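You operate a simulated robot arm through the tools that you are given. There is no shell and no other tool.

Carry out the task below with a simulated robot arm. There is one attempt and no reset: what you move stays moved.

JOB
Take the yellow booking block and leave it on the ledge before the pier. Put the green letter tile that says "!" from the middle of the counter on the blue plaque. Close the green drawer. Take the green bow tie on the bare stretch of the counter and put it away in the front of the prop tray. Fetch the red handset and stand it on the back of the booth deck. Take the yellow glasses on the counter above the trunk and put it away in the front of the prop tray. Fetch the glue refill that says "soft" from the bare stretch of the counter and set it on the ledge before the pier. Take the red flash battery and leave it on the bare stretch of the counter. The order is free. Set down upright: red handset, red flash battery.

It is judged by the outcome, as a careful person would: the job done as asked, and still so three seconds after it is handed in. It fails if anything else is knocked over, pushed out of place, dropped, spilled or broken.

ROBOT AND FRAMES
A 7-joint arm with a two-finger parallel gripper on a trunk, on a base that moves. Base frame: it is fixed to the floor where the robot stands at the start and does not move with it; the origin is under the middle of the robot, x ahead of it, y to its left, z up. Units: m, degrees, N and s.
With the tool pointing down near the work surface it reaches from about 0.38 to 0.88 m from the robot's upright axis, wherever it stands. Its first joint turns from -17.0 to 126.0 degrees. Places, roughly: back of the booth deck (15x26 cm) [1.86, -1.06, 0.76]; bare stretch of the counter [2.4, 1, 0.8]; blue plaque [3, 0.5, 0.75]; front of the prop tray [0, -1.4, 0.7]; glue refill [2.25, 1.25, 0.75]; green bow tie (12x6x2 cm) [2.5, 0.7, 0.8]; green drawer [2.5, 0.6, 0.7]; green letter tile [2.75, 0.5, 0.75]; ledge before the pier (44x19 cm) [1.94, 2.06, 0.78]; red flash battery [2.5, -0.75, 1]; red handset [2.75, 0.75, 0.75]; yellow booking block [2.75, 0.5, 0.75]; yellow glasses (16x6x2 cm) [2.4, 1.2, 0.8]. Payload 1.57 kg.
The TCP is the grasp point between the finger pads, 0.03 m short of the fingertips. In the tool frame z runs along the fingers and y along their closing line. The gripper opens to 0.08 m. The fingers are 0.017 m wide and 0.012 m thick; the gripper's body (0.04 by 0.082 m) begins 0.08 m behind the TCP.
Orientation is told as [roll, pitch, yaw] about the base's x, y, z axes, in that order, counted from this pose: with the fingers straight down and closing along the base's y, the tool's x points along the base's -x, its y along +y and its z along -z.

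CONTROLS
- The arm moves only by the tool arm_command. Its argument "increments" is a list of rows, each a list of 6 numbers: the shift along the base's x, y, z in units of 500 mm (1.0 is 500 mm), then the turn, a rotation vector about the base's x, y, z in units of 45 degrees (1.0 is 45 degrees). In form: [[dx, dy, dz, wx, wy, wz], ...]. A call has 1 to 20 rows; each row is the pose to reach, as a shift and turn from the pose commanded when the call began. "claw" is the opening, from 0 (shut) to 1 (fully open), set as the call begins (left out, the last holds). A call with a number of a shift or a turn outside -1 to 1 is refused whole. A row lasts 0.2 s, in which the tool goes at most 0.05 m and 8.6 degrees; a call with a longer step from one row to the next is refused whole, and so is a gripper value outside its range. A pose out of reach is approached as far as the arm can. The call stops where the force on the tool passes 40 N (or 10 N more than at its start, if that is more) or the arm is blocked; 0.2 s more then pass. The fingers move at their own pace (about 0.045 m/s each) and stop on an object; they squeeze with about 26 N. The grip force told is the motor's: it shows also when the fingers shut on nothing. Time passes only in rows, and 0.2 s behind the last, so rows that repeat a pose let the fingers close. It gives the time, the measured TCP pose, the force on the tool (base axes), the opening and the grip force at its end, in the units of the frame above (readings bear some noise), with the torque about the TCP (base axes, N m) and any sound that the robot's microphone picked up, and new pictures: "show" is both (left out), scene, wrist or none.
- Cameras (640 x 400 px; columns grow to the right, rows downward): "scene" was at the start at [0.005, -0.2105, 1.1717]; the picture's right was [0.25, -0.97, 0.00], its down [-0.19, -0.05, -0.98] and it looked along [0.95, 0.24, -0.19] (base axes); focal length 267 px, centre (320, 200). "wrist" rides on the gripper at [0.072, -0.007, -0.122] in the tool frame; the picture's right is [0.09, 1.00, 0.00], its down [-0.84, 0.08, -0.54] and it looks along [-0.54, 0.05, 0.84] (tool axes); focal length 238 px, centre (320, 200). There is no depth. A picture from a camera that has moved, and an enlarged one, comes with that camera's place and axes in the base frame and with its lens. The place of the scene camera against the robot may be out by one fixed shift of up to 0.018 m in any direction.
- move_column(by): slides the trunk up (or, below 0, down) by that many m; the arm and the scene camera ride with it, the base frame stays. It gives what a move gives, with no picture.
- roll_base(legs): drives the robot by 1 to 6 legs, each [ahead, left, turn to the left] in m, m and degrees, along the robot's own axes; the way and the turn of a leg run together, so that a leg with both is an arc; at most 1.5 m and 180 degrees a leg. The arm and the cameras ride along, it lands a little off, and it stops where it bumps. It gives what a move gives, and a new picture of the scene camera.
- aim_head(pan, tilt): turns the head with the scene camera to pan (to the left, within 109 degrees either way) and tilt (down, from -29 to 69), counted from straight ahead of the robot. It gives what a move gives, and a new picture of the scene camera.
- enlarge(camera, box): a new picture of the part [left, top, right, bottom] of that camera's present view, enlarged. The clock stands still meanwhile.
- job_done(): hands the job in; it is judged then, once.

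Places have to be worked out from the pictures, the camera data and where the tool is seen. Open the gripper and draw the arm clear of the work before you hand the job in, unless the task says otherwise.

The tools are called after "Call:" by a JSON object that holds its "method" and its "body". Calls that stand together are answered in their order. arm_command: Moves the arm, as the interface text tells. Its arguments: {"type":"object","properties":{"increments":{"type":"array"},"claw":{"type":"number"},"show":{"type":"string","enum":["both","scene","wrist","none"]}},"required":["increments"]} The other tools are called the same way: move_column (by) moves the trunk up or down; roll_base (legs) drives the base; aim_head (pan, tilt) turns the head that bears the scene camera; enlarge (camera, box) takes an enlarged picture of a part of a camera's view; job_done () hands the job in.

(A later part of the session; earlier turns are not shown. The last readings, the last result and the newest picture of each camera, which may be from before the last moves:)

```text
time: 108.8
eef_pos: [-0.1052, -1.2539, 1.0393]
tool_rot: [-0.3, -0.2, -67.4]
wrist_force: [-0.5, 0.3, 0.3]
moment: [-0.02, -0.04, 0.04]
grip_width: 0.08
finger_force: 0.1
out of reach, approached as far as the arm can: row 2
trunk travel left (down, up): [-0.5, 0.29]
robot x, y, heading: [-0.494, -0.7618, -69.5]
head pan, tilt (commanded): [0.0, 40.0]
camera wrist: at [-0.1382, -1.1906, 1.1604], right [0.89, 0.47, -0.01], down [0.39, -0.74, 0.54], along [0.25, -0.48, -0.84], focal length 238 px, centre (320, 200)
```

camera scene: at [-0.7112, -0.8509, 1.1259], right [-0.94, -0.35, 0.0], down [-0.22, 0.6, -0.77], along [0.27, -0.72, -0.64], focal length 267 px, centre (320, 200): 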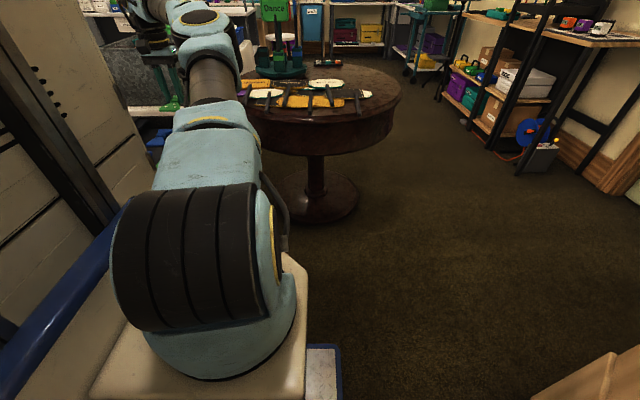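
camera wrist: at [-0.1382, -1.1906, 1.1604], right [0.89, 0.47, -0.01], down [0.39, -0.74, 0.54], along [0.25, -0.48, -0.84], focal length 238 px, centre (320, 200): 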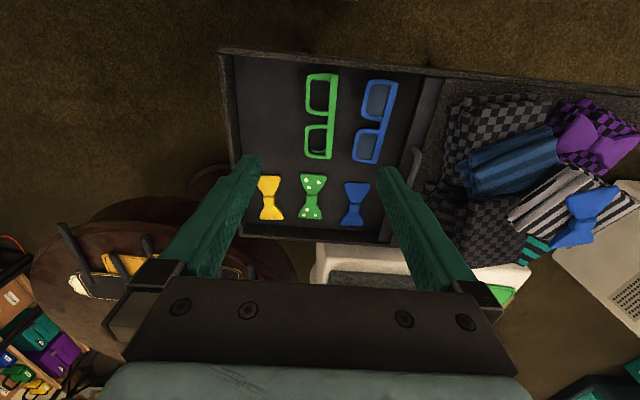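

The front-right slot for the glasses is free, at about (-0.175, -1.319). Now I'll back away from the tray, turn left and drive back toward the counter's left part.

Call:
{"method": "roll_base", "body": {"legs": [[-0.25, 0, 0], [0, 0, 92.5], [1.3, 0.16, 0], [1.0, 0.16, 0]]}}

```text
time: 125.7
eef_pos: [2.008, 0.9293, 1.0391]
tool_rot: [-0.4, -0.2, 20.0]
wrist_force: [-0.1, 0.1, 0.5]
moment: [-0.01, -0.03, -0.02]
grip_width: 0.08
finger_force: 0.1
trunk travel left (down, up): [-0.5, 0.29]
robot x, y, heading: [1.5034, 0.5635, 17.9]
head pan, tilt (commanded): [0.0, 40.0]
camera scene: at [1.5714, 0.3421, 1.1258], right [0.31, -0.95, 0.0], down [-0.61, -0.2, -0.77], along [0.73, 0.24, -0.64], focal length 267 px, centre (320, 200)
```

scene: 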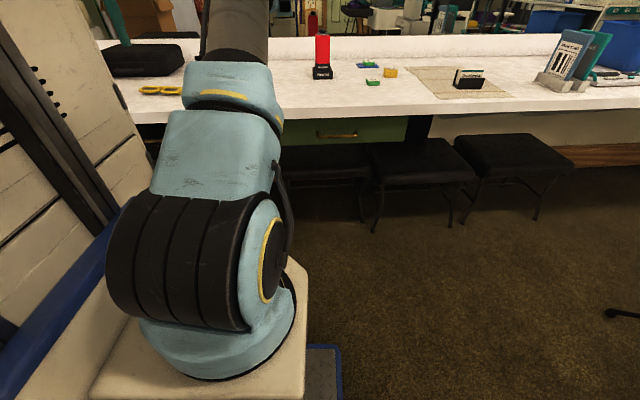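

Heading ended at 17.9°, so I'll correct to 23° and roll the remaining distance, then view with the wrist camera.

Call:
{"method": "roll_base", "body": {"legs": [[0, 0, 5.1], [0.33, 0.134, 0]]}}

Call:
{"method": "arm_command", "body": {"increments": [[0, 0, 0, 0, 0, 0]], "claw": 1, "show": "wrist"}}

```text
time: 128.5
eef_pos: [2.2304, 1.2236, 1.039]
tool_rot: [-0.3, -0.2, 25.0]
wrist_force: [1.2, 1.3, 0.6]
moment: [0.0, 0.03, -0.03]
grip_width: 0.0801
finger_force: 0.0
trunk travel left (down, up): [-0.5, 0.29]
robot x, y, heading: [1.7566, 0.8169, 22.9]
head pan, tilt (commanded): [0.0, 40.0]
camera scene: at [1.8461, 0.6013, 1.1258], right [0.39, -0.92, 0.0], down [-0.59, -0.25, -0.77], along [0.71, 0.3, -0.64], focal length 267 px, centre (320, 200)
```

scene: 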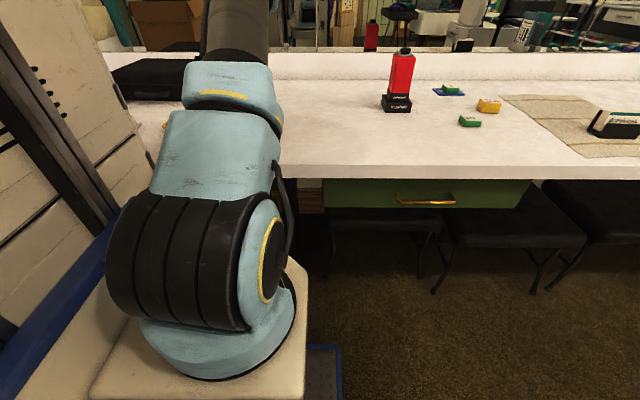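

```text
time: 128.9
eef_pos: [2.2313, 1.225, 1.0394]
tool_rot: [-0.3, -0.1, 25.0]
wrist_force: [-0.3, 0.3, -0.8]
moment: [-0.02, 0.0, -0.03]
grip_width: 0.08
finger_force: 0.0
trunk travel left (down, up): [-0.5, 0.29]
robot x, y, heading: [1.7577, 0.8116, 23.0]
head pan, tilt (commanded): [0.0, 40.0]
camera wrist: at [2.1672, 1.1866, 1.1608], right [-0.5, 0.86, -0.01], down [0.72, 0.43, 0.55], along [0.47, 0.27, -0.84], focal length 238 px, centre (320, 200)
```

wrist: 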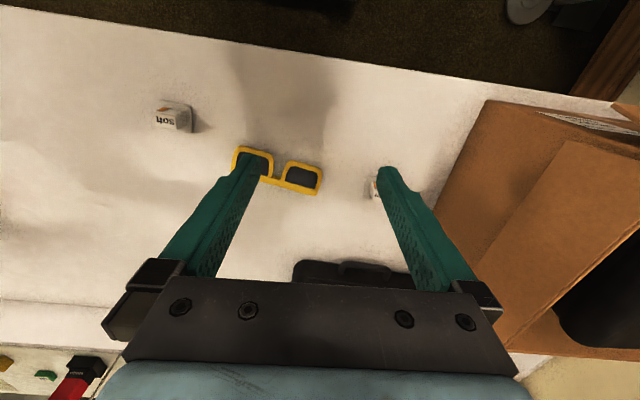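

The refill at left reads "soft"; the glasses lie ahead at about (2.36, 1.21), long axis ≈100°. I'll enlarge to see their shape.

Call:
{"method": "enlarge", "body": {"camera": "wrist", "box": [140, 80, 380, 230]}}

```text
2.67 times, centred on (260, 155) of wrist
camera zoom: at [2.1672, 1.1866, 1.1608], right [-0.5, 0.86, -0.01], down [0.72, 0.43, 0.55], along [0.47, 0.27, -0.84], focal length 636 px, centre (480, 320)
```

zoom: 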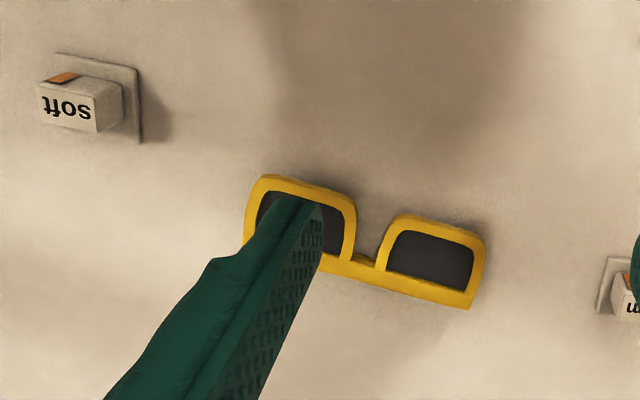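

I'll grasp the glasses by one lens (the one to my right) across its width. First I turn the gripper about 76° and move above it.

Call:
{"method": "arm_command", "body": {"increments": [[0.055, -0.02, 0, 0, 0, 0.17], [0.11, -0.04, 0, 0, 0, 0.34], [0.166, -0.06, 0, 0, 0, 0.51], [0.222, -0.08, 0, 0, 0, 0.68], [0.2774, -0.1, 0, 0, 0, 0.85]], "claw": 1, "show": "none"}}

Call:
{"method": "arm_command", "body": {"increments": [[0, 0, -0.04, 0, 0, 0.17], [0, 0, -0.08, 0, 0, 0.34], [0, 0, -0.12, 0, 0, 0.51], [0, 0, -0.16, 0, 0, 0.68], [0, 0, -0.2, 0, 0, 0.85]], "claw": 1, "show": "wrist"}}

```text
time: 130.1
eef_pos: [2.3695, 1.1728, 1.0387]
tool_rot: [-0.1, -0.2, 63.4]
wrist_force: [-0.3, 0.1, -0.5]
moment: [-0.02, -0.02, -0.02]
grip_width: 0.0801
finger_force: 0.1
trunk travel left (down, up): [-0.5, 0.29]
robot x, y, heading: [1.7549, 0.816, 22.9]
head pan, tilt (commanded): [0.0, 40.0]
```

```text
time: 131.3
eef_pos: [2.3568, 1.1293, 0.9367]
tool_rot: [-0.6, 0.0, 88.0]
wrist_force: [-1.0, -0.5, 0.5]
moment: [-0.03, -0.02, 0.05]
grip_width: 0.0802
finger_force: 0.0
out of reach, approached as far as the arm can: row 3, 4, 5
trunk travel left (down, up): [-0.5, 0.29]
robot x, y, heading: [1.758, 0.8133, 23.0]
head pan, tilt (commanded): [0.0, 40.0]
camera wrist: at [2.3589, 1.0567, 1.059], right [-1.0, -0.06, -0.01], down [-0.05, 0.84, 0.54], along [-0.02, 0.54, -0.84], focal length 238 px, centre (320, 200)
```

wrist: 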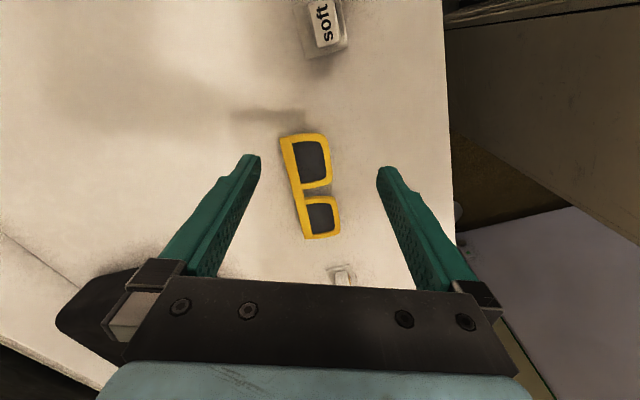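

The wrist's turn limit was hit at this arm azimuth. I'll roll the robot 0.2 m to the right so the glasses lie more to my left, which gives room for the turn.

Call:
{"method": "roll_base", "body": {"legs": [[0, -0.22, 0]]}}

```text
time: 133.0
eef_pos: [2.4434, 0.9242, 0.9371]
tool_rot: [-0.5, 0.1, 87.8]
wrist_force: [-0.1, 0.3, 0.4]
moment: [-0.01, -0.03, -0.04]
grip_width: 0.08
finger_force: 0.0
trunk travel left (down, up): [-0.5, 0.29]
robot x, y, heading: [1.8389, 0.6104, 22.8]
head pan, tilt (commanded): [0.0, 40.0]
camera scene: at [1.9322, 0.3967, 1.1258], right [0.39, -0.92, 0.0], down [-0.59, -0.25, -0.77], along [0.71, 0.3, -0.64], focal length 267 px, centre (320, 200)
```

scene: 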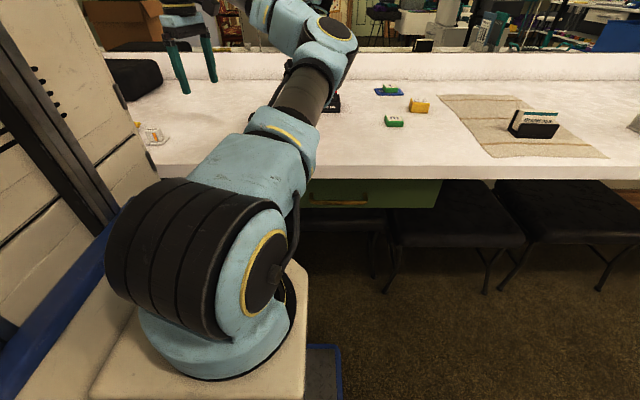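

Now I'll move over the right lens and finish the turn to ~101°.

Call:
{"method": "arm_command", "body": {"increments": [[-0.025, 0.083, 0, 0, 0, 0.05], [-0.051, 0.166, 0, 0, 0, 0.1], [-0.076, 0.249, 0, 0, 0, 0.151], [-0.102, 0.332, 0, 0, 0, 0.2], [-0.128, 0.415, 0, 0, 0, 0.25], [-0.153, 0.498, 0, 0, 0, 0.302]], "claw": 1, "show": "wrist"}}

```text
time: 134.4
eef_pos: [2.3065, 1.1066, 0.9252]
tool_rot: [-0.5, 0.0, 99.6]
wrist_force: [1.1, 0.5, -1.2]
moment: [-0.02, 0.12, 0.02]
grip_width: 0.0799
finger_force: 0.1
out of reach, approached as far as the arm can: row 1, 2, 3, 4, 5, 6
trunk travel left (down, up): [-0.5, 0.29]
robot x, y, heading: [1.8461, 0.6075, 22.8]
head pan, tilt (commanded): [0.0, 40.0]
camera wrist: at [2.3237, 1.0348, 1.0474], right [-0.97, -0.26, -0.01], down [-0.22, 0.81, 0.54], along [-0.13, 0.53, -0.84], focal length 238 px, centre (320, 200)
```

wrist: 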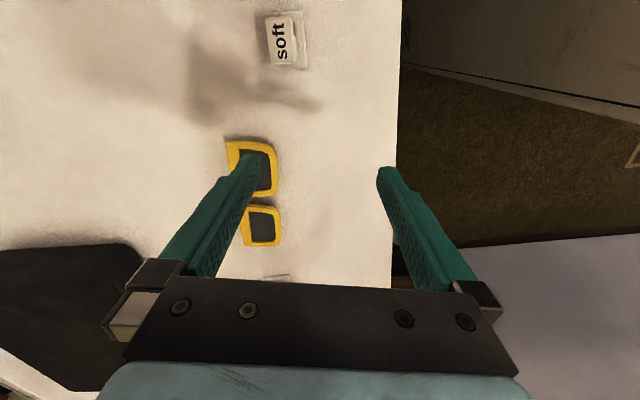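

Still limited in that turning direction. I'll try turning the wrist the other way (toward yaw -79°), first back to neutral at a safe height.

Call:
{"method": "arm_command", "body": {"increments": [[0.03, -0.02, 0.03, 0, 0, -0.17], [0.06, -0.04, 0.06, 0, 0, -0.34], [0.08, -0.06, 0.08, 0, 0, -0.51], [0.08, -0.06, 0.1, 0, 0, -0.68], [0.08, -0.06, 0.12, 0, 0, -0.85]], "claw": 1, "show": "none"}}

Call:
{"method": "arm_command", "body": {"increments": [[0, 0, 0, 0, 0, -0.17], [0, 0, 0, 0, 0, -0.34], [0, 0, 0, 0, 0, -0.51], [0, 0, 0, 0, 0, -0.68], [0, 0, 0, 0, 0, -0.85]], "claw": 1, "show": "none"}}

Call:
{"method": "arm_command", "body": {"increments": [[0, 0, 0, 0, 0, -0.18], [0, 0, 0, 0, 0, -0.36], [0, 0, 0, 0, 0, -0.54], [0, 0, 0, 0, 0, -0.72], [0, 0, 0, 0, 0, -0.9], [0, 0, 0, 0, 0, -1.0]], "claw": 1, "show": "none"}}

Call:
{"method": "arm_command", "body": {"increments": [[0, 0, 0, 0, 0, -0.18], [0, 0, 0, 0, 0, -0.36], [0, 0, 0, 0, 0, -0.54], [0, 0, 0, 0, 0, -0.72], [0, 0, 0, 0, 0, -0.9], [0, 0, 0, 0, 0, -1.0]], "claw": 1, "show": "wrist"}}

```text
time: 135.6
eef_pos: [2.3499, 1.0761, 0.9823]
tool_rot: [-0.5, 0.3, 63.0]
wrist_force: [-0.8, -0.5, -0.3]
moment: [0.01, 0.02, -0.03]
grip_width: 0.0801
finger_force: 0.1
trunk travel left (down, up): [-0.5, 0.29]
robot x, y, heading: [1.8435, 0.6111, 22.9]
head pan, tilt (commanded): [0.0, 40.0]
```

```text
time: 136.8
eef_pos: [2.3491, 1.076, 0.9823]
tool_rot: [-0.4, 0.2, 24.9]
wrist_force: [-0.4, -0.2, -1.0]
moment: [0.0, -0.02, -0.01]
grip_width: 0.08
finger_force: 0.1
trunk travel left (down, up): [-0.5, 0.29]
robot x, y, heading: [1.8414, 0.6125, 22.7]
head pan, tilt (commanded): [0.0, 40.0]
```

```text
time: 138.2
eef_pos: [2.3513, 1.0766, 0.9828]
tool_rot: [-0.4, 0.1, -20.3]
wrist_force: [-0.4, 0.7, 0.0]
moment: [-0.01, -0.01, 0.03]
grip_width: 0.08
finger_force: 0.0
trunk travel left (down, up): [-0.5, 0.29]
robot x, y, heading: [1.8412, 0.6103, 23.1]
head pan, tilt (commanded): [0.0, 40.0]
```

```text
time: 139.6
eef_pos: [2.3503, 1.0771, 0.9818]
tool_rot: [-0.6, 0.1, -65.1]
wrist_force: [0.2, -0.1, -0.2]
moment: [-0.01, -0.02, -0.01]
grip_width: 0.0802
finger_force: 0.1
trunk travel left (down, up): [-0.5, 0.29]
robot x, y, heading: [1.8428, 0.6123, 22.9]
head pan, tilt (commanded): [0.0, 40.0]
camera wrist: at [2.3144, 1.1372, 1.1039], right [0.87, 0.5, -0.01], down [0.43, -0.73, 0.54], along [0.26, -0.47, -0.84], focal length 238 px, centre (320, 200)
```

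wrist: 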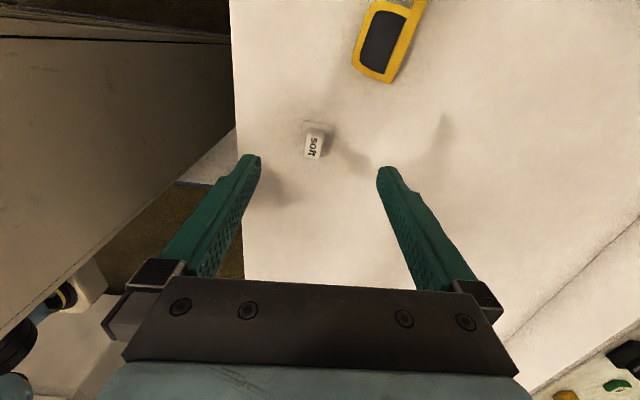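

That direction works. I'll finish the turn to about -78.6° and move over the right lens, lowering to z≈0.90.

Call:
{"method": "arm_command", "body": {"increments": [[0.008, 0.048, 0, 0.003, 0, -0.075], [0.016, 0.096, 0, 0.006, 0, -0.15], [0.025, 0.144, 0, 0.009, 0, -0.225], [0.033, 0.192, 0, 0.012, 0, -0.3], [0.033, 0.192, -0.08, 0.012, 0, -0.3], [0.033, 0.192, -0.15, 0.012, 0, -0.3]], "claw": 1, "show": "wrist"}}

```text
time: 141.0
eef_pos: [2.3743, 1.1662, 0.9083]
tool_rot: [-0.3, 0.8, -78.6]
wrist_force: [-0.6, 0.0, -0.1]
moment: [0.03, -0.01, 0.01]
grip_width: 0.0801
finger_force: 0.0
out of reach, approached as far as the arm can: row 3, 4, 5, 6
trunk travel left (down, up): [-0.5, 0.29]
robot x, y, heading: [1.8461, 0.61, 22.6]
head pan, tilt (commanded): [0.0, 40.0]
camera wrist: at [2.3539, 1.232, 1.0306], right [0.96, 0.29, 0.0], down [0.24, -0.81, 0.53], along [0.15, -0.51, -0.85], focal length 238 px, centre (320, 200)
```

wrist: 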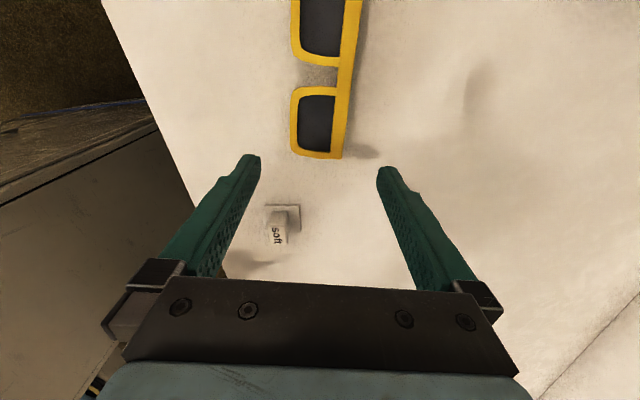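

The pose is just at the edge of reach. I'll shift the tool right, roll the base 0.12 m left so the glasses come closer in front, and return over the lens.

Call:
{"method": "arm_command", "body": {"increments": [[0.03, -0.075, 0.05, 0, 0, 0], [0.06, -0.15, 0.08, 0, 0, 0], [0.094, -0.22, 0.1, 0, 0, 0]], "claw": 1, "show": "none"}}

Call:
{"method": "roll_base", "body": {"legs": [[0, 0.13, 0]]}}

Call:
{"method": "arm_command", "body": {"increments": [[0, 0, 0, 0, 0, 0]], "claw": 1, "show": "wrist"}}

```text
time: 141.8
eef_pos: [2.4219, 1.0573, 0.9594]
tool_rot: [-0.4, 0.7, -78.4]
wrist_force: [0.3, 0.8, 0.3]
moment: [-0.02, -0.03, -0.04]
grip_width: 0.0799
finger_force: 0.2
trunk travel left (down, up): [-0.5, 0.29]
robot x, y, heading: [1.839, 0.6101, 23.0]
head pan, tilt (commanded): [0.0, 40.0]
```

```text
time: 143.1
eef_pos: [2.3729, 1.1776, 0.958]
tool_rot: [-0.3, 0.6, -78.6]
wrist_force: [0.1, 0.2, 0.7]
moment: [-0.01, -0.03, -0.01]
grip_width: 0.0801
finger_force: 0.0
trunk travel left (down, up): [-0.5, 0.29]
robot x, y, heading: [1.7956, 0.7286, 22.8]
head pan, tilt (commanded): [0.0, 40.0]
camera scene: at [1.8821, 0.5164, 1.1258], right [0.39, -0.92, 0.0], down [-0.59, -0.25, -0.77], along [0.71, 0.3, -0.64], focal length 267 px, centre (320, 200)
```

scene: 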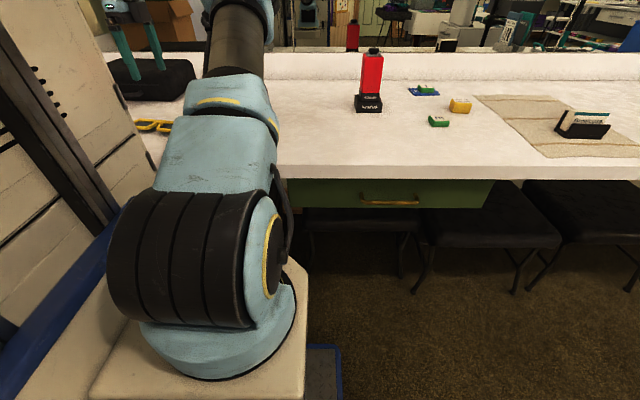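

```text
time: 143.5
eef_pos: [2.372, 1.1781, 0.9604]
tool_rot: [-0.3, 0.7, -78.4]
wrist_force: [-0.3, 0.1, -1.4]
moment: [0.0, -0.01, 0.0]
grip_width: 0.0798
finger_force: 0.1
trunk travel left (down, up): [-0.5, 0.29]
robot x, y, heading: [1.7909, 0.7313, 22.9]
head pan, tilt (commanded): [0.0, 40.0]
camera wrist: at [2.3509, 1.2439, 1.0814], right [0.96, 0.29, 0.0], down [0.25, -0.81, 0.53], along [0.15, -0.51, -0.85], focal length 238 px, centre (320, 200)
```

wrist: 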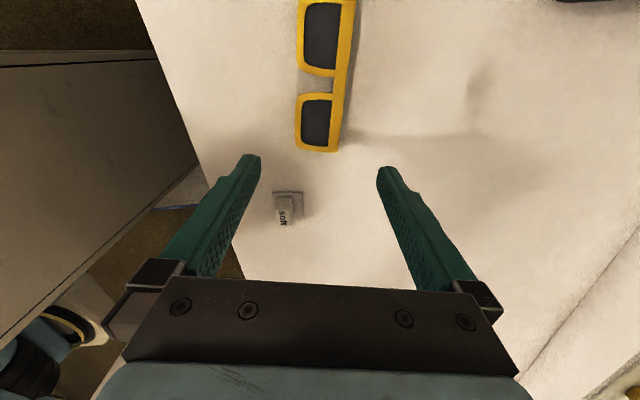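

The lens is centred under the gripper at (2.370, 1.174). I'll descend to TCP z≈0.815 and close.

Call:
{"method": "arm_command", "body": {"increments": [[-0.003, -0.007, -0.08, 0.006, -0.015, 0], [-0.004, -0.008, -0.16, 0.006, -0.015, 0], [-0.004, -0.008, -0.22, 0.006, -0.015, 0], [-0.004, -0.008, -0.26, 0.006, -0.015, 0], [-0.004, -0.008, -0.28, 0.006, -0.015, 0], [-0.004, -0.008, -0.29, 0.006, -0.015, 0]], "claw": 1, "show": "wrist"}}

Call:
{"method": "arm_command", "body": {"increments": [[0, 0, 0, 0, 0, 0], [0, 0, 0, 0, 0, 0], [0, 0, 0, 0, 0, 0], [0, 0, 0, 0, 0, 0]], "claw": 0, "show": "wrist"}}

```text
time: 144.9
eef_pos: [2.3681, 1.1728, 0.8127]
tool_rot: [0.4, 0.8, -78.5]
wrist_force: [-0.5, 0.3, 0.1]
moment: [-0.03, 0.04, 0.02]
grip_width: 0.0798
finger_force: 0.0
trunk travel left (down, up): [-0.5, 0.29]
robot x, y, heading: [1.7953, 0.7291, 22.8]
head pan, tilt (commanded): [0.0, 40.0]
camera wrist: at [2.3469, 1.239, 0.9357], right [0.96, 0.29, 0.01], down [0.24, -0.81, 0.53], along [0.16, -0.51, -0.85], focal length 238 px, centre (320, 200)
```

wrist: 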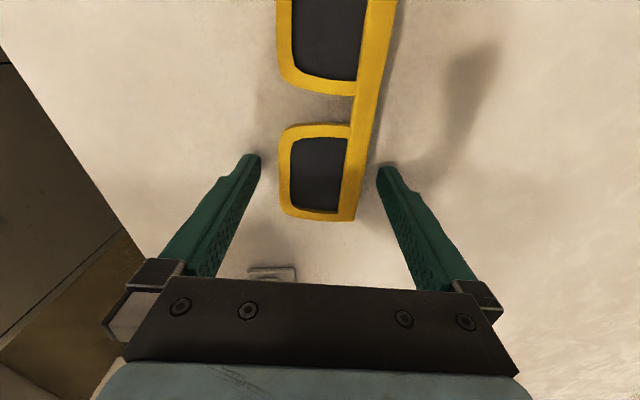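

```text
time: 145.9
eef_pos: [2.3687, 1.1728, 0.8131]
tool_rot: [0.4, 0.8, -78.5]
wrist_force: [0.8, 0.0, -0.2]
moment: [0.0, 0.03, 0.01]
grip_width: 0.053
finger_force: 25.8
trunk travel left (down, up): [-0.5, 0.29]
robot x, y, heading: [1.7942, 0.7323, 23.0]
head pan, tilt (commanded): [0.0, 40.0]
camera wrist: at [2.347, 1.239, 0.9359], right [0.96, 0.29, 0.01], down [0.24, -0.81, 0.53], along [0.16, -0.51, -0.85], focal length 238 px, centre (320, 200)
```

wrist: 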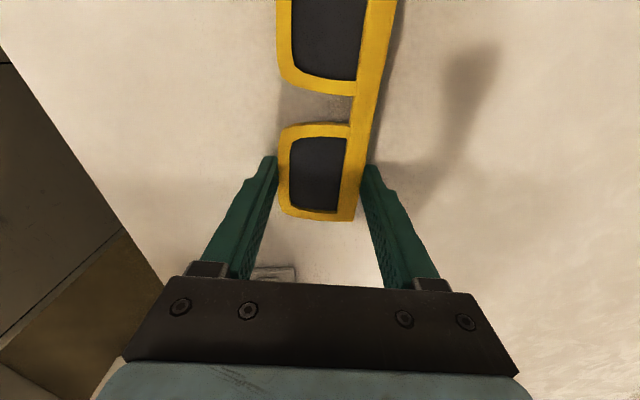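

Glasses gripped (0.053 m). I'll lift them up and turn the wrist back toward neutral at height.

Call:
{"method": "arm_command", "body": {"increments": [[0, 0, 0.03, 0, 0, 0], [0, 0, 0.09, 0, 0, 0], [0, 0, 0.17, 0, 0, 0], [0, 0, 0.26, 0, 0, 0], [0, 0, 0.35, 0, 0, 0], [0, 0, 0.44, 0, 0, 0]], "claw": 0, "show": "wrist"}}

```text
time: 147.3
eef_pos: [2.368, 1.1752, 1.0336]
tool_rot: [0.4, 0.7, -78.3]
wrist_force: [0.8, -0.5, -1.1]
moment: [0.04, 0.01, 0.03]
grip_width: 0.0532
finger_force: 26.1
trunk travel left (down, up): [-0.5, 0.29]
robot x, y, heading: [1.7936, 0.7289, 23.2]
head pan, tilt (commanded): [0.0, 40.0]
camera wrist: at [2.347, 1.2401, 1.156], right [0.96, 0.29, 0.01], down [0.24, -0.81, 0.53], along [0.16, -0.51, -0.85], focal length 238 px, centre (320, 200)
```

wrist: 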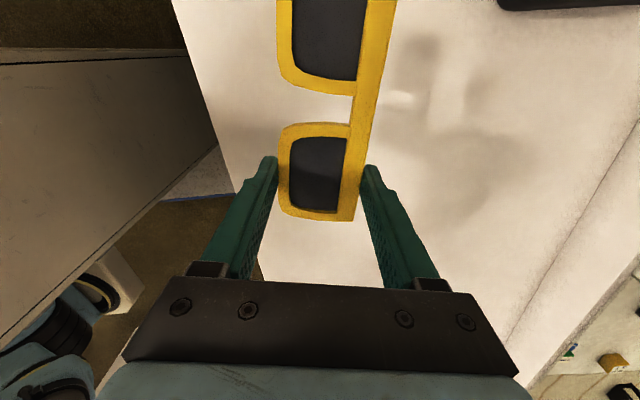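

I'll drive back to the tray: back off, then turn right, then check the position.

Call:
{"method": "roll_base", "body": {"legs": [[-1.4, -0.1, 0], [-1.35, -0.1, 0], [0, 0, -90.7]]}}

Call:
{"method": "arm_command", "body": {"increments": [[0, 0, 0, 0, 0, 0.18], [0, 0, 0, 0, 0, 0.36], [0, 0, 0, 0, 0, 0.54], [0, 0, 0, 0, 0, 0.72], [0, 0, 0, 0, 0, 0.9], [0, 0, 0, 0, 0, 1.0]], "claw": 0, "show": "none"}}

```text
time: 164.4
eef_pos: [-0.2421, -1.0895, 1.033]
tool_rot: [0.3, 0.8, -169.8]
wrist_force: [0.3, -1.5, -0.2]
moment: [-0.04, 0.02, 0.0]
grip_width: 0.053
finger_force: 26.2
trunk travel left (down, up): [-0.5, 0.29]
robot x, y, heading: [-0.6719, -0.4993, -68.3]
head pan, tilt (commanded): [0.0, 40.0]
camera scene: at [-0.8908, -0.5957, 1.1258], right [-0.93, -0.37, 0.0], down [-0.24, 0.6, -0.77], along [0.28, -0.71, -0.64], focal length 267 px, centre (320, 200)
```

scene: 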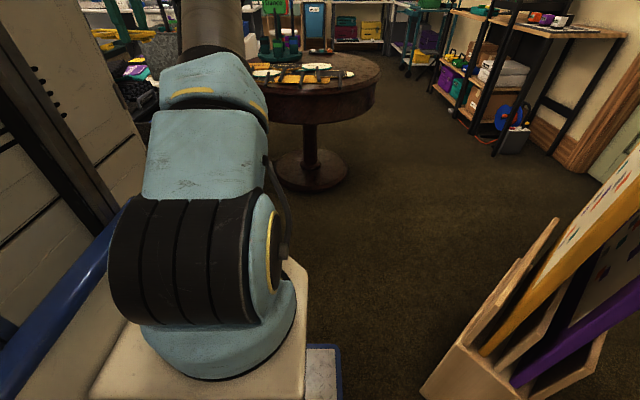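

```text
time: 165.8
eef_pos: [-0.2434, -1.0898, 1.0344]
tool_rot: [0.4, 0.9, -124.7]
wrist_force: [1.0, -0.3, -1.8]
moment: [0.01, 0.0, -0.02]
grip_width: 0.0532
finger_force: 25.9
trunk travel left (down, up): [-0.5, 0.29]
robot x, y, heading: [-0.676, -0.5008, -68.1]
head pan, tilt (commanded): [0.0, 40.0]
```

Continue turning the wrist to align the glasses with the tray's depth (yaw ≈ -67.5°).

Call:
{"method": "arm_command", "body": {"increments": [[0, 0, 0, 0, 0, 0.18], [0, 0, 0, 0, 0, 0.36], [0, 0, 0, 0, 0, 0.54], [0, 0, 0, 0, 0, 0.72], [0, 0, 0, 0, 0, 0.9], [0, 0, 0, 0, 0, 1.0]], "claw": 0, "show": "none"}}

Call:
{"method": "arm_command", "body": {"increments": [[0, 0, 0, 0, 0, 0.14], [0, 0, 0, 0, 0, 0.27]], "claw": 0, "show": "none"}}

Call:
{"method": "roll_base", "body": {"legs": [[0.25, -0.02, 0.6]]}}

Call:
{"method": "arm_command", "body": {"increments": [[0, 0, 0, 0, 0, 0]], "claw": 0, "show": "wrist"}}

```text
time: 167.2
eef_pos: [-0.2434, -1.0895, 1.0345]
tool_rot: [0.4, 0.9, -79.7]
wrist_force: [0.2, -0.1, -0.9]
moment: [-0.04, -0.04, 0.01]
grip_width: 0.0531
finger_force: 26.0
trunk travel left (down, up): [-0.5, 0.29]
robot x, y, heading: [-0.6732, -0.5031, -68.2]
head pan, tilt (commanded): [0.0, 40.0]
```

```text
time: 167.8
eef_pos: [-0.2423, -1.0875, 1.0325]
tool_rot: [0.3, 0.9, -67.5]
wrist_force: [0.2, 0.5, 0.1]
moment: [-0.05, -0.02, 0.01]
grip_width: 0.053
finger_force: 25.9
trunk travel left (down, up): [-0.5, 0.29]
robot x, y, heading: [-0.673, -0.5015, -68.3]
head pan, tilt (commanded): [0.0, 40.0]
```

```text
time: 169.6
eef_pos: [-0.1613, -1.3164, 1.0326]
tool_rot: [0.5, 0.8, -66.9]
wrist_force: [-0.3, -0.3, -0.5]
moment: [-0.01, 0.01, 0.02]
grip_width: 0.0531
finger_force: 25.9
trunk travel left (down, up): [-0.5, 0.29]
robot x, y, heading: [-0.5989, -0.7387, -67.5]
head pan, tilt (commanded): [0.0, 40.0]
camera scene: at [-0.8171, -0.8311, 1.1258], right [-0.92, -0.38, 0.0], down [-0.24, 0.59, -0.77], along [0.29, -0.71, -0.64], focal length 267 px, centre (320, 200)
```

scene: 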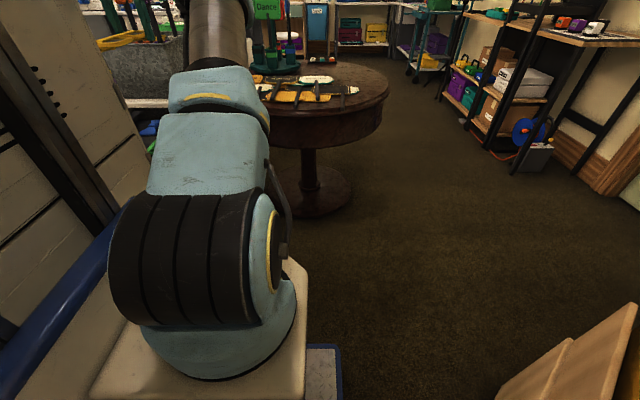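

```text
time: 170.0
eef_pos: [-0.1619, -1.3154, 1.0328]
tool_rot: [0.4, 0.8, -66.9]
wrist_force: [-0.6, -0.5, 0.6]
moment: [0.0, 0.03, -0.03]
grip_width: 0.0531
finger_force: 25.9
trunk travel left (down, up): [-0.5, 0.29]
robot x, y, heading: [-0.5994, -0.7347, -67.8]
head pan, tilt (commanded): [0.0, 40.0]
camera wrist: at [-0.1969, -1.2552, 1.1554], right [0.88, 0.48, 0.01], down [0.4, -0.75, 0.53], along [0.26, -0.46, -0.85], focal length 238 px, centre (320, 200)
```

wrist: 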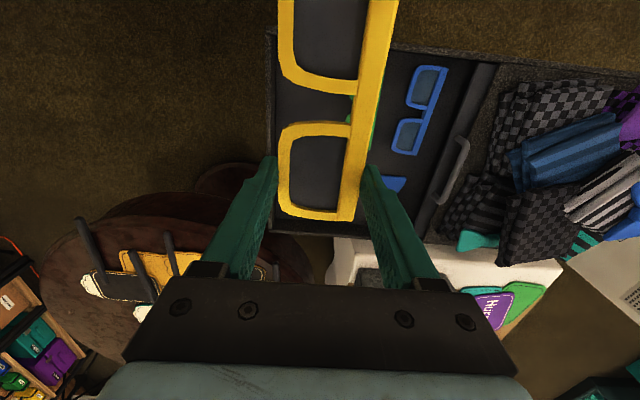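

The wrist view confirms the tray position (blue glasses match my earlier estimate). I'll move the glasses over the free slot and descend to z≈0.83.

Call:
{"method": "arm_command", "body": {"increments": [[0.008, -0.05, 0, -0.01, 0, -0.006], [0.016, -0.105, 0, -0.02, 0.001, -0.013], [0.016, -0.105, -0.09, -0.02, 0.001, -0.013], [0.016, -0.105, -0.18, -0.02, 0.001, -0.013], [0.016, -0.105, -0.27, -0.02, 0.001, -0.013], [0.016, -0.105, -0.34, -0.02, 0.001, -0.013], [0.016, -0.105, -0.4, -0.02, 0.001, -0.013]], "claw": 0, "show": "wrist"}}

```text
time: 171.6
eef_pos: [-0.1552, -1.3643, 0.8331]
tool_rot: [0.0, -0.1, -67.5]
wrist_force: [-1.2, 0.3, 0.1]
moment: [-0.03, -0.03, 0.03]
grip_width: 0.0532
finger_force: 25.9
trunk travel left (down, up): [-0.5, 0.29]
robot x, y, heading: [-0.5994, -0.7359, -67.9]
head pan, tilt (commanded): [0.0, 40.0]
camera wrist: at [-0.1894, -1.3023, 0.9551], right [0.88, 0.47, 0.0], down [0.39, -0.74, 0.54], along [0.25, -0.48, -0.84], focal length 238 px, centre (320, 200)
```

wrist: 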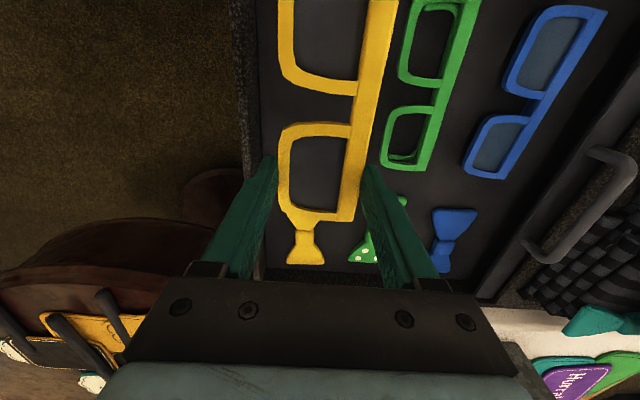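

Clearances look fine; I'll nudge 8 mm away from the tray wall and lower to near the floor.

Call:
{"method": "arm_command", "body": {"increments": [[0.015, 0.006, -0.05, 0, 0, 0], [0.015, 0.006, -0.11, 0, 0, 0], [0.015, 0.006, -0.16, 0, 0, 0], [0.015, 0.006, -0.185, 0, 0, 0], [0.015, 0.006, -0.193, 0, 0, 0]], "claw": 0, "show": "wrist"}}

```text
time: 172.8
eef_pos: [-0.1459, -1.3637, 0.7368]
tool_rot: [0.1, 0.0, -67.6]
wrist_force: [0.4, -0.6, -1.2]
moment: [-0.02, -0.03, 0.03]
grip_width: 0.0531
finger_force: 26.1
trunk travel left (down, up): [-0.5, 0.29]
robot x, y, heading: [-0.6041, -0.7327, -67.4]
head pan, tilt (commanded): [0.0, 40.0]
camera wrist: at [-0.1798, -1.3004, 0.8589], right [0.88, 0.47, 0.0], down [0.39, -0.74, 0.54], along [0.25, -0.48, -0.84], focal length 238 px, centre (320, 200)
```

wrist: 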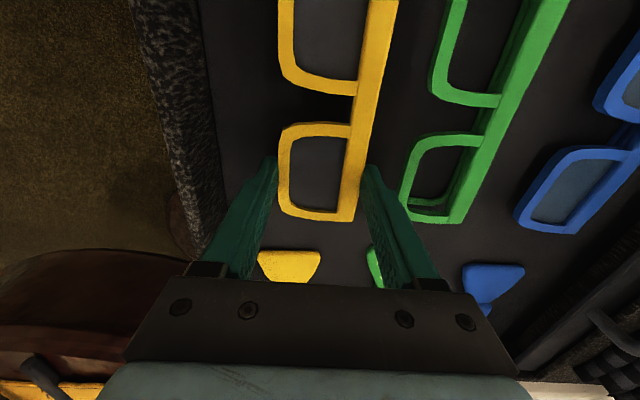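

Well placed. I'll feel for the floor in small steps.

Call:
{"method": "arm_command", "body": {"increments": [[0, 0, -0.005, 0, 0, 0], [0, 0, -0.01, 0, 0, 0], [0, 0, -0.015, 0, 0, 0]], "claw": 0, "show": "none"}}

```text
time: 173.6
eef_pos: [-0.1438, -1.3647, 0.7313]
tool_rot: [0.1, -0.1, -67.4]
wrist_force: [1.2, -2.6, 8.1]
moment: [0.52, 0.23, -0.04]
grip_width: 0.0531
finger_force: 25.8
trunk travel left (down, up): [-0.5, 0.29]
robot x, y, heading: [-0.5995, -0.7381, -67.6]
head pan, tilt (commanded): [0.0, 40.0]
```

Light contact (8 N). I'll release with a limited opening and lift away.

Call:
{"method": "arm_command", "body": {"increments": [[0, 0, 0.002, 0, 0, 0], [0, 0, 0.002, 0, 0, 0], [0, 0, 0.002, 0, 0, 0], [0, 0, 0.05, 0, 0, 0], [0, 0, 0.13, 0, 0, 0], [0, 0, 0.22, 0, 0, 0], [-0.02, 0.05, 0.3, 0, 0, 0], [-0.05, 0.12, 0.36, 0, 0, 0], [-0.08, 0.19, 0.42, 0, 0, 0], [-0.1, 0.24, 0.5, 0, 0, 0], [-0.1, 0.24, 0.58, 0, 0, 0]], "claw": 0.84, "show": "wrist"}}

```text
time: 176.0
eef_pos: [-0.1995, -1.2468, 1.0183]
tool_rot: [0.0, 0.0, -67.5]
wrist_force: [0.1, -1.1, -0.8]
moment: [0.02, -0.02, 0.0]
grip_width: 0.0675
finger_force: 0.0
trunk travel left (down, up): [-0.5, 0.29]
robot x, y, heading: [-0.6021, -0.7342, -67.5]
head pan, tilt (commanded): [0.0, 40.0]
camera wrist: at [-0.2335, -1.1855, 1.1407], right [0.88, 0.47, 0.0], down [0.39, -0.74, 0.54], along [0.25, -0.48, -0.84], focal length 238 px, centre (320, 200)
```

wrist: 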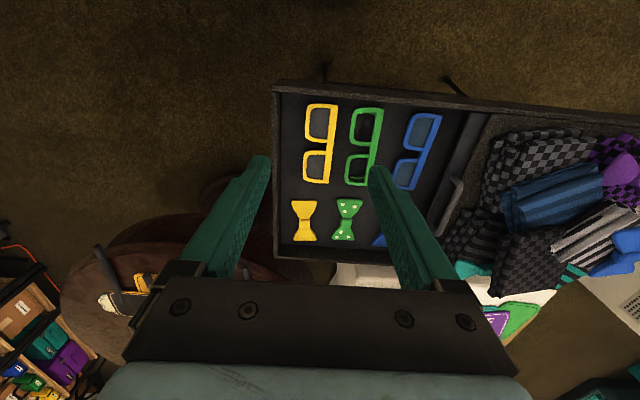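

Both accessories are stowed in the tray's front. Now I'll drive back to the counter for the handset, stopping short to look at the booth on the way.

Call:
{"method": "roll_base", "body": {"legs": [[-0.25, 0, 0], [0, 0, 91.5], [1.4, -0.2, 0]]}}

Call:
{"method": "aim_head", "body": {"pan": -75, "tilt": 25}}

```text
time: 188.5
eef_pos: [1.1432, 0.3699, 1.0179]
tool_rot: [0.0, 0.1, 26.3]
wrist_force: [0.3, 0.0, -1.1]
moment: [0.02, -0.02, 0.0]
grip_width: 0.0673
finger_force: 0.1
trunk travel left (down, up): [-0.5, 0.29]
robot x, y, heading: [0.6557, -0.0646, 26.3]
head pan, tilt (commanded): [0.0, 40.0]
camera scene: at [0.7589, -0.2744, 1.1258], right [0.44, -0.9, 0.0], down [-0.58, -0.28, -0.77], along [0.69, 0.34, -0.64], focal length 267 px, centre (320, 200)
```

scene: 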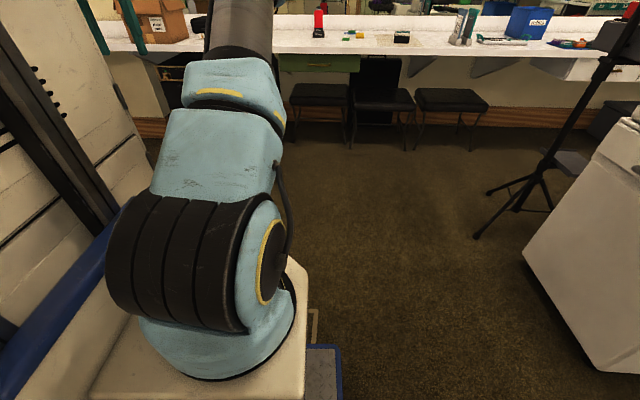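

```text
time: 189.9
eef_pos: [1.1428, 0.3698, 1.0181]
tool_rot: [0.0, 0.1, 26.4]
wrist_force: [-0.4, -0.5, 0.2]
moment: [0.01, 0.02, -0.02]
grip_width: 0.0671
finger_force: 0.1
trunk travel left (down, up): [-0.5, 0.29]
robot x, y, heading: [0.657, -0.0674, 26.0]
head pan, tilt (commanded): [-75.0, 25.0]
camera scene: at [0.7433, -0.3812, 1.1491], right [-0.75, -0.66, 0.0], down [-0.28, 0.32, -0.91], along [0.6, -0.68, -0.42], focal length 267 px, centre (320, 200)
```

scene: 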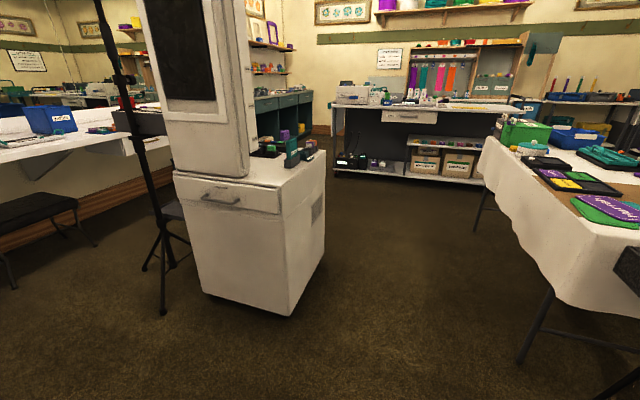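

Call:
{"method": "enlarge", "body": {"camera": "scene", "box": [150, 100, 350, 225]}}

Call:
{"method": "enlarge", "body": {"camera": "scene", "box": [60, 60, 220, 160]}}

```text
3.20 times, centred on (250, 162) of scene
camera zoom: at [0.7433, -0.3812, 1.1491], right [-0.75, -0.66, 0.0], down [-0.28, 0.32, -0.91], along [0.6, -0.68, -0.42], focal length 855 px, centre (544, 320)
```

zoom: 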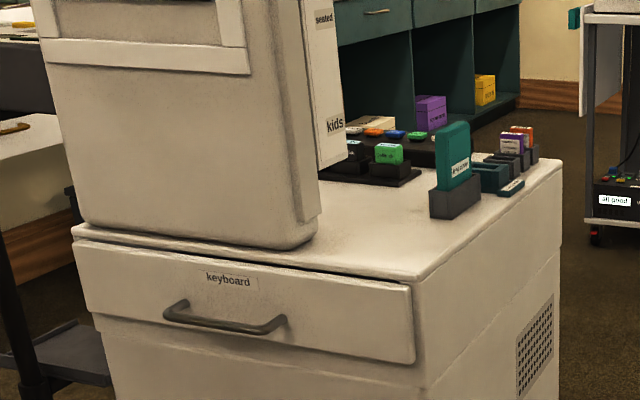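

```text
4.00 times, centred on (140, 110) of scene
camera zoom: at [0.7433, -0.3812, 1.1491], right [-0.75, -0.66, 0.0], down [-0.28, 0.32, -0.91], along [0.6, -0.68, -0.42], focal length 1069 px, centre (1040, 560)
```

zoom: 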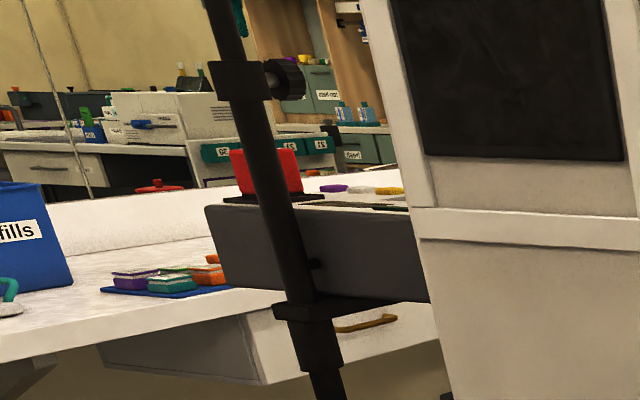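

The booth's back deck lies behind its screen column, so I need to decide from where to reach it. I'll check how far my own base extends to the rear.

Call:
{"method": "aim_head", "body": {"pan": -105, "tilt": 62}}

Call:
{"method": "aim_head", "body": {"pan": -60, "tilt": 12}}

```text
time: 191.0
eef_pos: [1.142, 0.3684, 1.0187]
tool_rot: [0.0, 0.0, 26.3]
wrist_force: [0.1, -0.6, 0.0]
moment: [0.02, 0.0, 0.0]
grip_width: 0.0668
finger_force: 0.0
trunk travel left (down, up): [-0.5, 0.29]
robot x, y, heading: [0.6568, -0.0673, 26.3]
head pan, tilt (commanded): [-105.0, 62.0]
camera scene: at [0.6951, -0.375, 1.0969], right [-0.98, -0.19, 0.0], down [-0.17, 0.87, -0.47], along [0.09, -0.46, -0.88], focal length 267 px, centre (320, 200)
```

scene: 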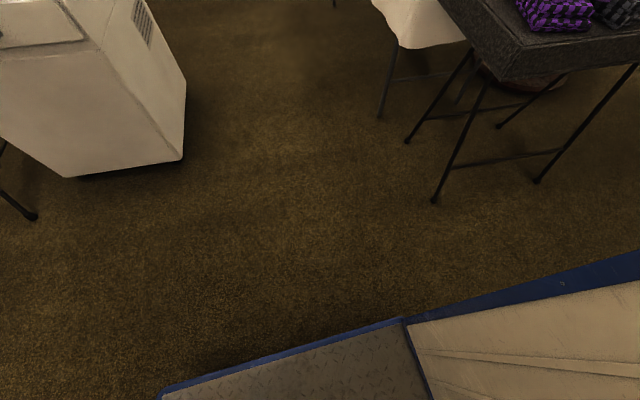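

```text
time: 192.2
eef_pos: [1.1445, 0.3695, 1.0187]
tool_rot: [0.0, 0.1, 26.3]
wrist_force: [-0.1, 0.9, 0.0]
moment: [-0.02, -0.01, -0.02]
grip_width: 0.0674
finger_force: 0.1
trunk travel left (down, up): [-0.5, 0.29]
robot x, y, heading: [0.6622, -0.0666, 26.0]
head pan, tilt (commanded): [-60.0, 12.0]
camera scene: at [0.76, -0.3638, 1.1702], right [-0.56, -0.83, 0.0], down [-0.17, 0.12, -0.98], along [0.81, -0.54, -0.21], focal length 267 px, centre (320, 200)
```

scene: 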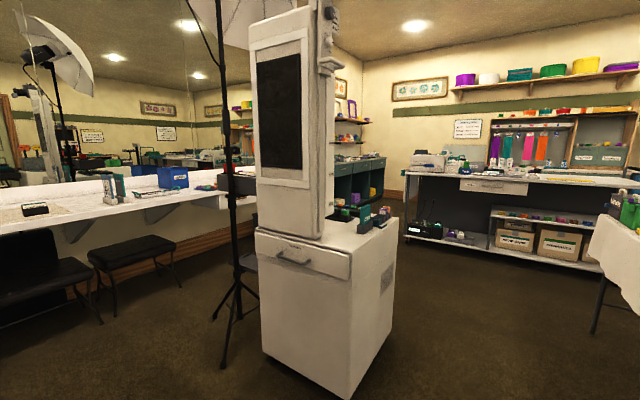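

The base is too long for the side aisle facing the booth, so I'll later reach the deck from behind the booth. First the handset: I'll drive up to the counter again.

Call:
{"method": "roll_base", "body": {"legs": [[0, 0, -3.5], [1.4, -0.25, 0]]}}

Call:
{"method": "aim_head", "body": {"pan": 10, "tilt": 25}}

Call:
{"method": "arm_command", "body": {"increments": [[0, 0, 0, 0, 0, 0]], "claw": 1, "show": "wrist"}}

```text
time: 199.7
eef_pos: [2.5646, 0.6696, 1.0191]
tool_rot: [-0.1, 0.0, 23.3]
wrist_force: [-0.3, 0.0, -0.5]
moment: [0.01, 0.0, 0.02]
grip_width: 0.0671
finger_force: 0.1
trunk travel left (down, up): [-0.5, 0.29]
robot x, y, heading: [2.0586, 0.258, 23.5]
head pan, tilt (commanded): [-60.0, 12.0]
camera scene: at [2.1445, -0.043, 1.1703], right [-0.6, -0.8, 0.0], down [-0.17, 0.12, -0.98], along [0.78, -0.58, -0.21], focal length 267 px, centre (320, 200)
```

scene: 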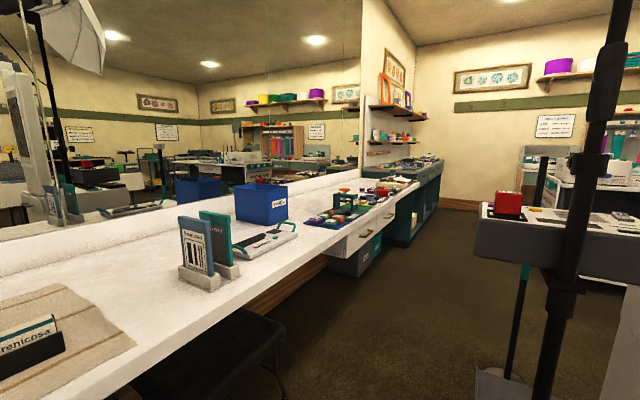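

```text
time: 201.1
eef_pos: [2.5632, 0.6698, 1.018]
tool_rot: [0.0, -0.1, 23.3]
wrist_force: [0.4, -0.6, 0.2]
moment: [0.01, 0.01, 0.0]
grip_width: 0.0673
finger_force: 0.1
trunk travel left (down, up): [-0.5, 0.29]
robot x, y, heading: [2.0546, 0.2612, 23.3]
head pan, tilt (commanded): [10.0, 25.0]
camera scene: at [2.1467, 0.0633, 1.1492], right [0.55, -0.84, 0.0], down [-0.35, -0.23, -0.91], along [0.76, 0.5, -0.42], focal length 267 px, centre (320, 200)
```

scene: 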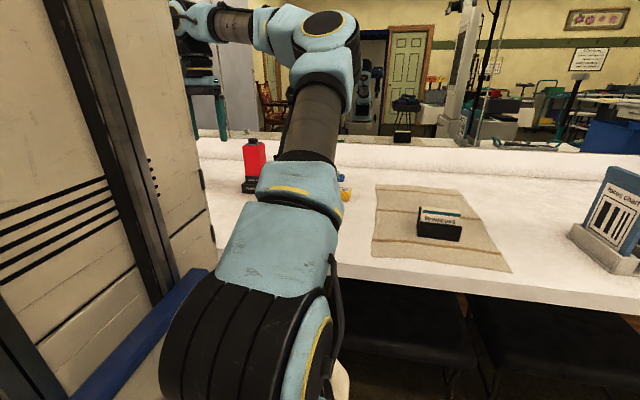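

```text
time: 201.5
eef_pos: [2.5636, 0.6708, 1.0179]
tool_rot: [0.0, 0.0, 23.3]
wrist_force: [0.0, -1.0, 0.2]
moment: [0.02, 0.01, 0.01]
grip_width: 0.0799
finger_force: 0.1
trunk travel left (down, up): [-0.5, 0.29]
robot x, y, heading: [2.0558, 0.2574, 23.1]
head pan, tilt (commanded): [10.0, 25.0]
camera wrist: at [2.4995, 0.6336, 1.1404], right [-0.48, 0.88, 0.0], down [0.74, 0.4, 0.54], along [0.48, 0.26, -0.84], focal length 238 px, centre (320, 200)
```

wrist: 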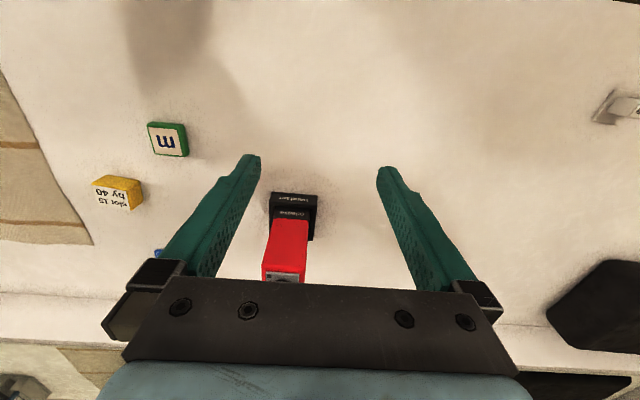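

Call:
{"method": "enlarge", "body": {"camera": "wrist", "box": [220, 170, 380, 290]}}

Call:
{"method": "enlarge", "body": {"camera": "scene", "box": [200, 110, 360, 210]}}

```text
3.33 times, centred on (300, 230) of wrist
camera zoom: at [2.4995, 0.6336, 1.1404], right [-0.48, 0.88, 0.0], down [0.74, 0.4, 0.54], along [0.48, 0.26, -0.84], focal length 794 px, centre (387, 100)
```

zoom: 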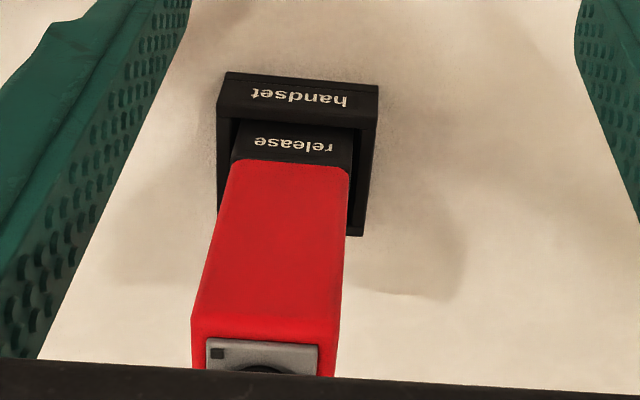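

```text
4.00 times, centred on (280, 160) of scene
camera zoom: at [2.1467, 0.0633, 1.1492], right [0.55, -0.84, 0.0], down [-0.35, -0.23, -0.91], along [0.76, 0.5, -0.42], focal length 1069 px, centre (480, 360)
```

zoom: 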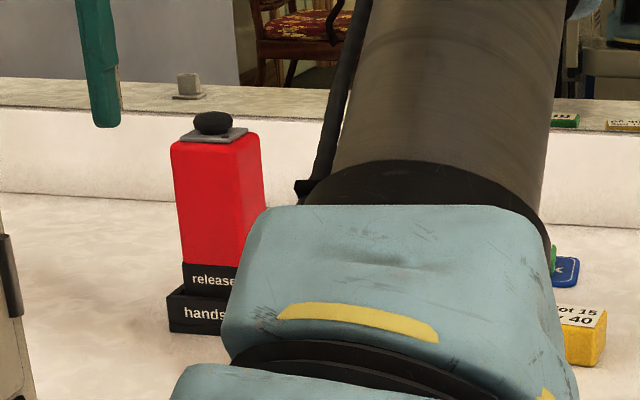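

The handset stands at about (2.741, 0.712): body ~5.5 cm wide, top ≈0.944, knob ≈0.97. I'll roll 6 cm closer and raise the column 0.1 m so I can come down over it.

Call:
{"method": "roll_base", "body": {"legs": [[0.06, 0, 0]]}}

Call:
{"method": "move_column", "body": {"by": 0.12}}

```text
time: 202.5
eef_pos: [2.6185, 0.6936, 1.019]
tool_rot: [0.1, 0.0, 23.4]
wrist_force: [0.1, 0.8, -0.9]
moment: [0.01, 0.03, 0.01]
grip_width: 0.08
finger_force: 0.1
trunk travel left (down, up): [-0.5, 0.29]
robot x, y, heading: [2.1139, 0.283, 23.2]
head pan, tilt (commanded): [10.0, 25.0]
camera scene: at [2.2013, 0.0869, 1.1492], right [0.55, -0.84, 0.0], down [-0.35, -0.23, -0.91], along [0.76, 0.5, -0.42], focal length 267 px, centre (320, 200)
```

scene: 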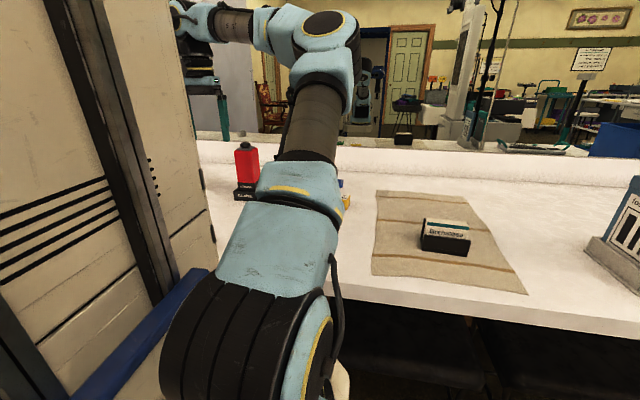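

```text
time: 204.0
eef_pos: [2.6179, 0.6932, 1.1394]
tool_rot: [-0.1, 0.0, 23.4]
wrist_force: [0.7, -0.1, 0.1]
moment: [-0.02, 0.04, -0.01]
grip_width: 0.0802
finger_force: 0.1
trunk travel left (down, up): [-0.62, 0.17]
robot x, y, heading: [2.1114, 0.2837, 23.4]
head pan, tilt (commanded): [10.0, 25.0]
```

Call:
{"method": "arm_command", "body": {"increments": [[0, 0, 0, 0, 0, 0]], "claw": 1, "show": "wrist"}}

```text
time: 204.4
eef_pos: [2.6182, 0.6929, 1.1384]
tool_rot: [0.0, 0.0, 23.4]
wrist_force: [-0.3, 0.4, 0.1]
moment: [-0.01, 0.0, 0.0]
grip_width: 0.0799
finger_force: 0.1
trunk travel left (down, up): [-0.62, 0.17]
robot x, y, heading: [2.113, 0.2831, 23.2]
head pan, tilt (commanded): [10.0, 25.0]
camera wrist: at [2.5542, 0.6571, 1.2604], right [-0.48, 0.88, 0.0], down [0.74, 0.4, 0.54], along [0.48, 0.26, -0.84], focal length 238 px, centre (320, 200)
```

wrist: 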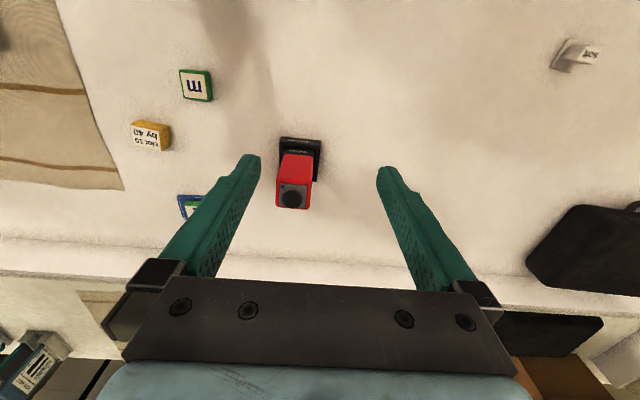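

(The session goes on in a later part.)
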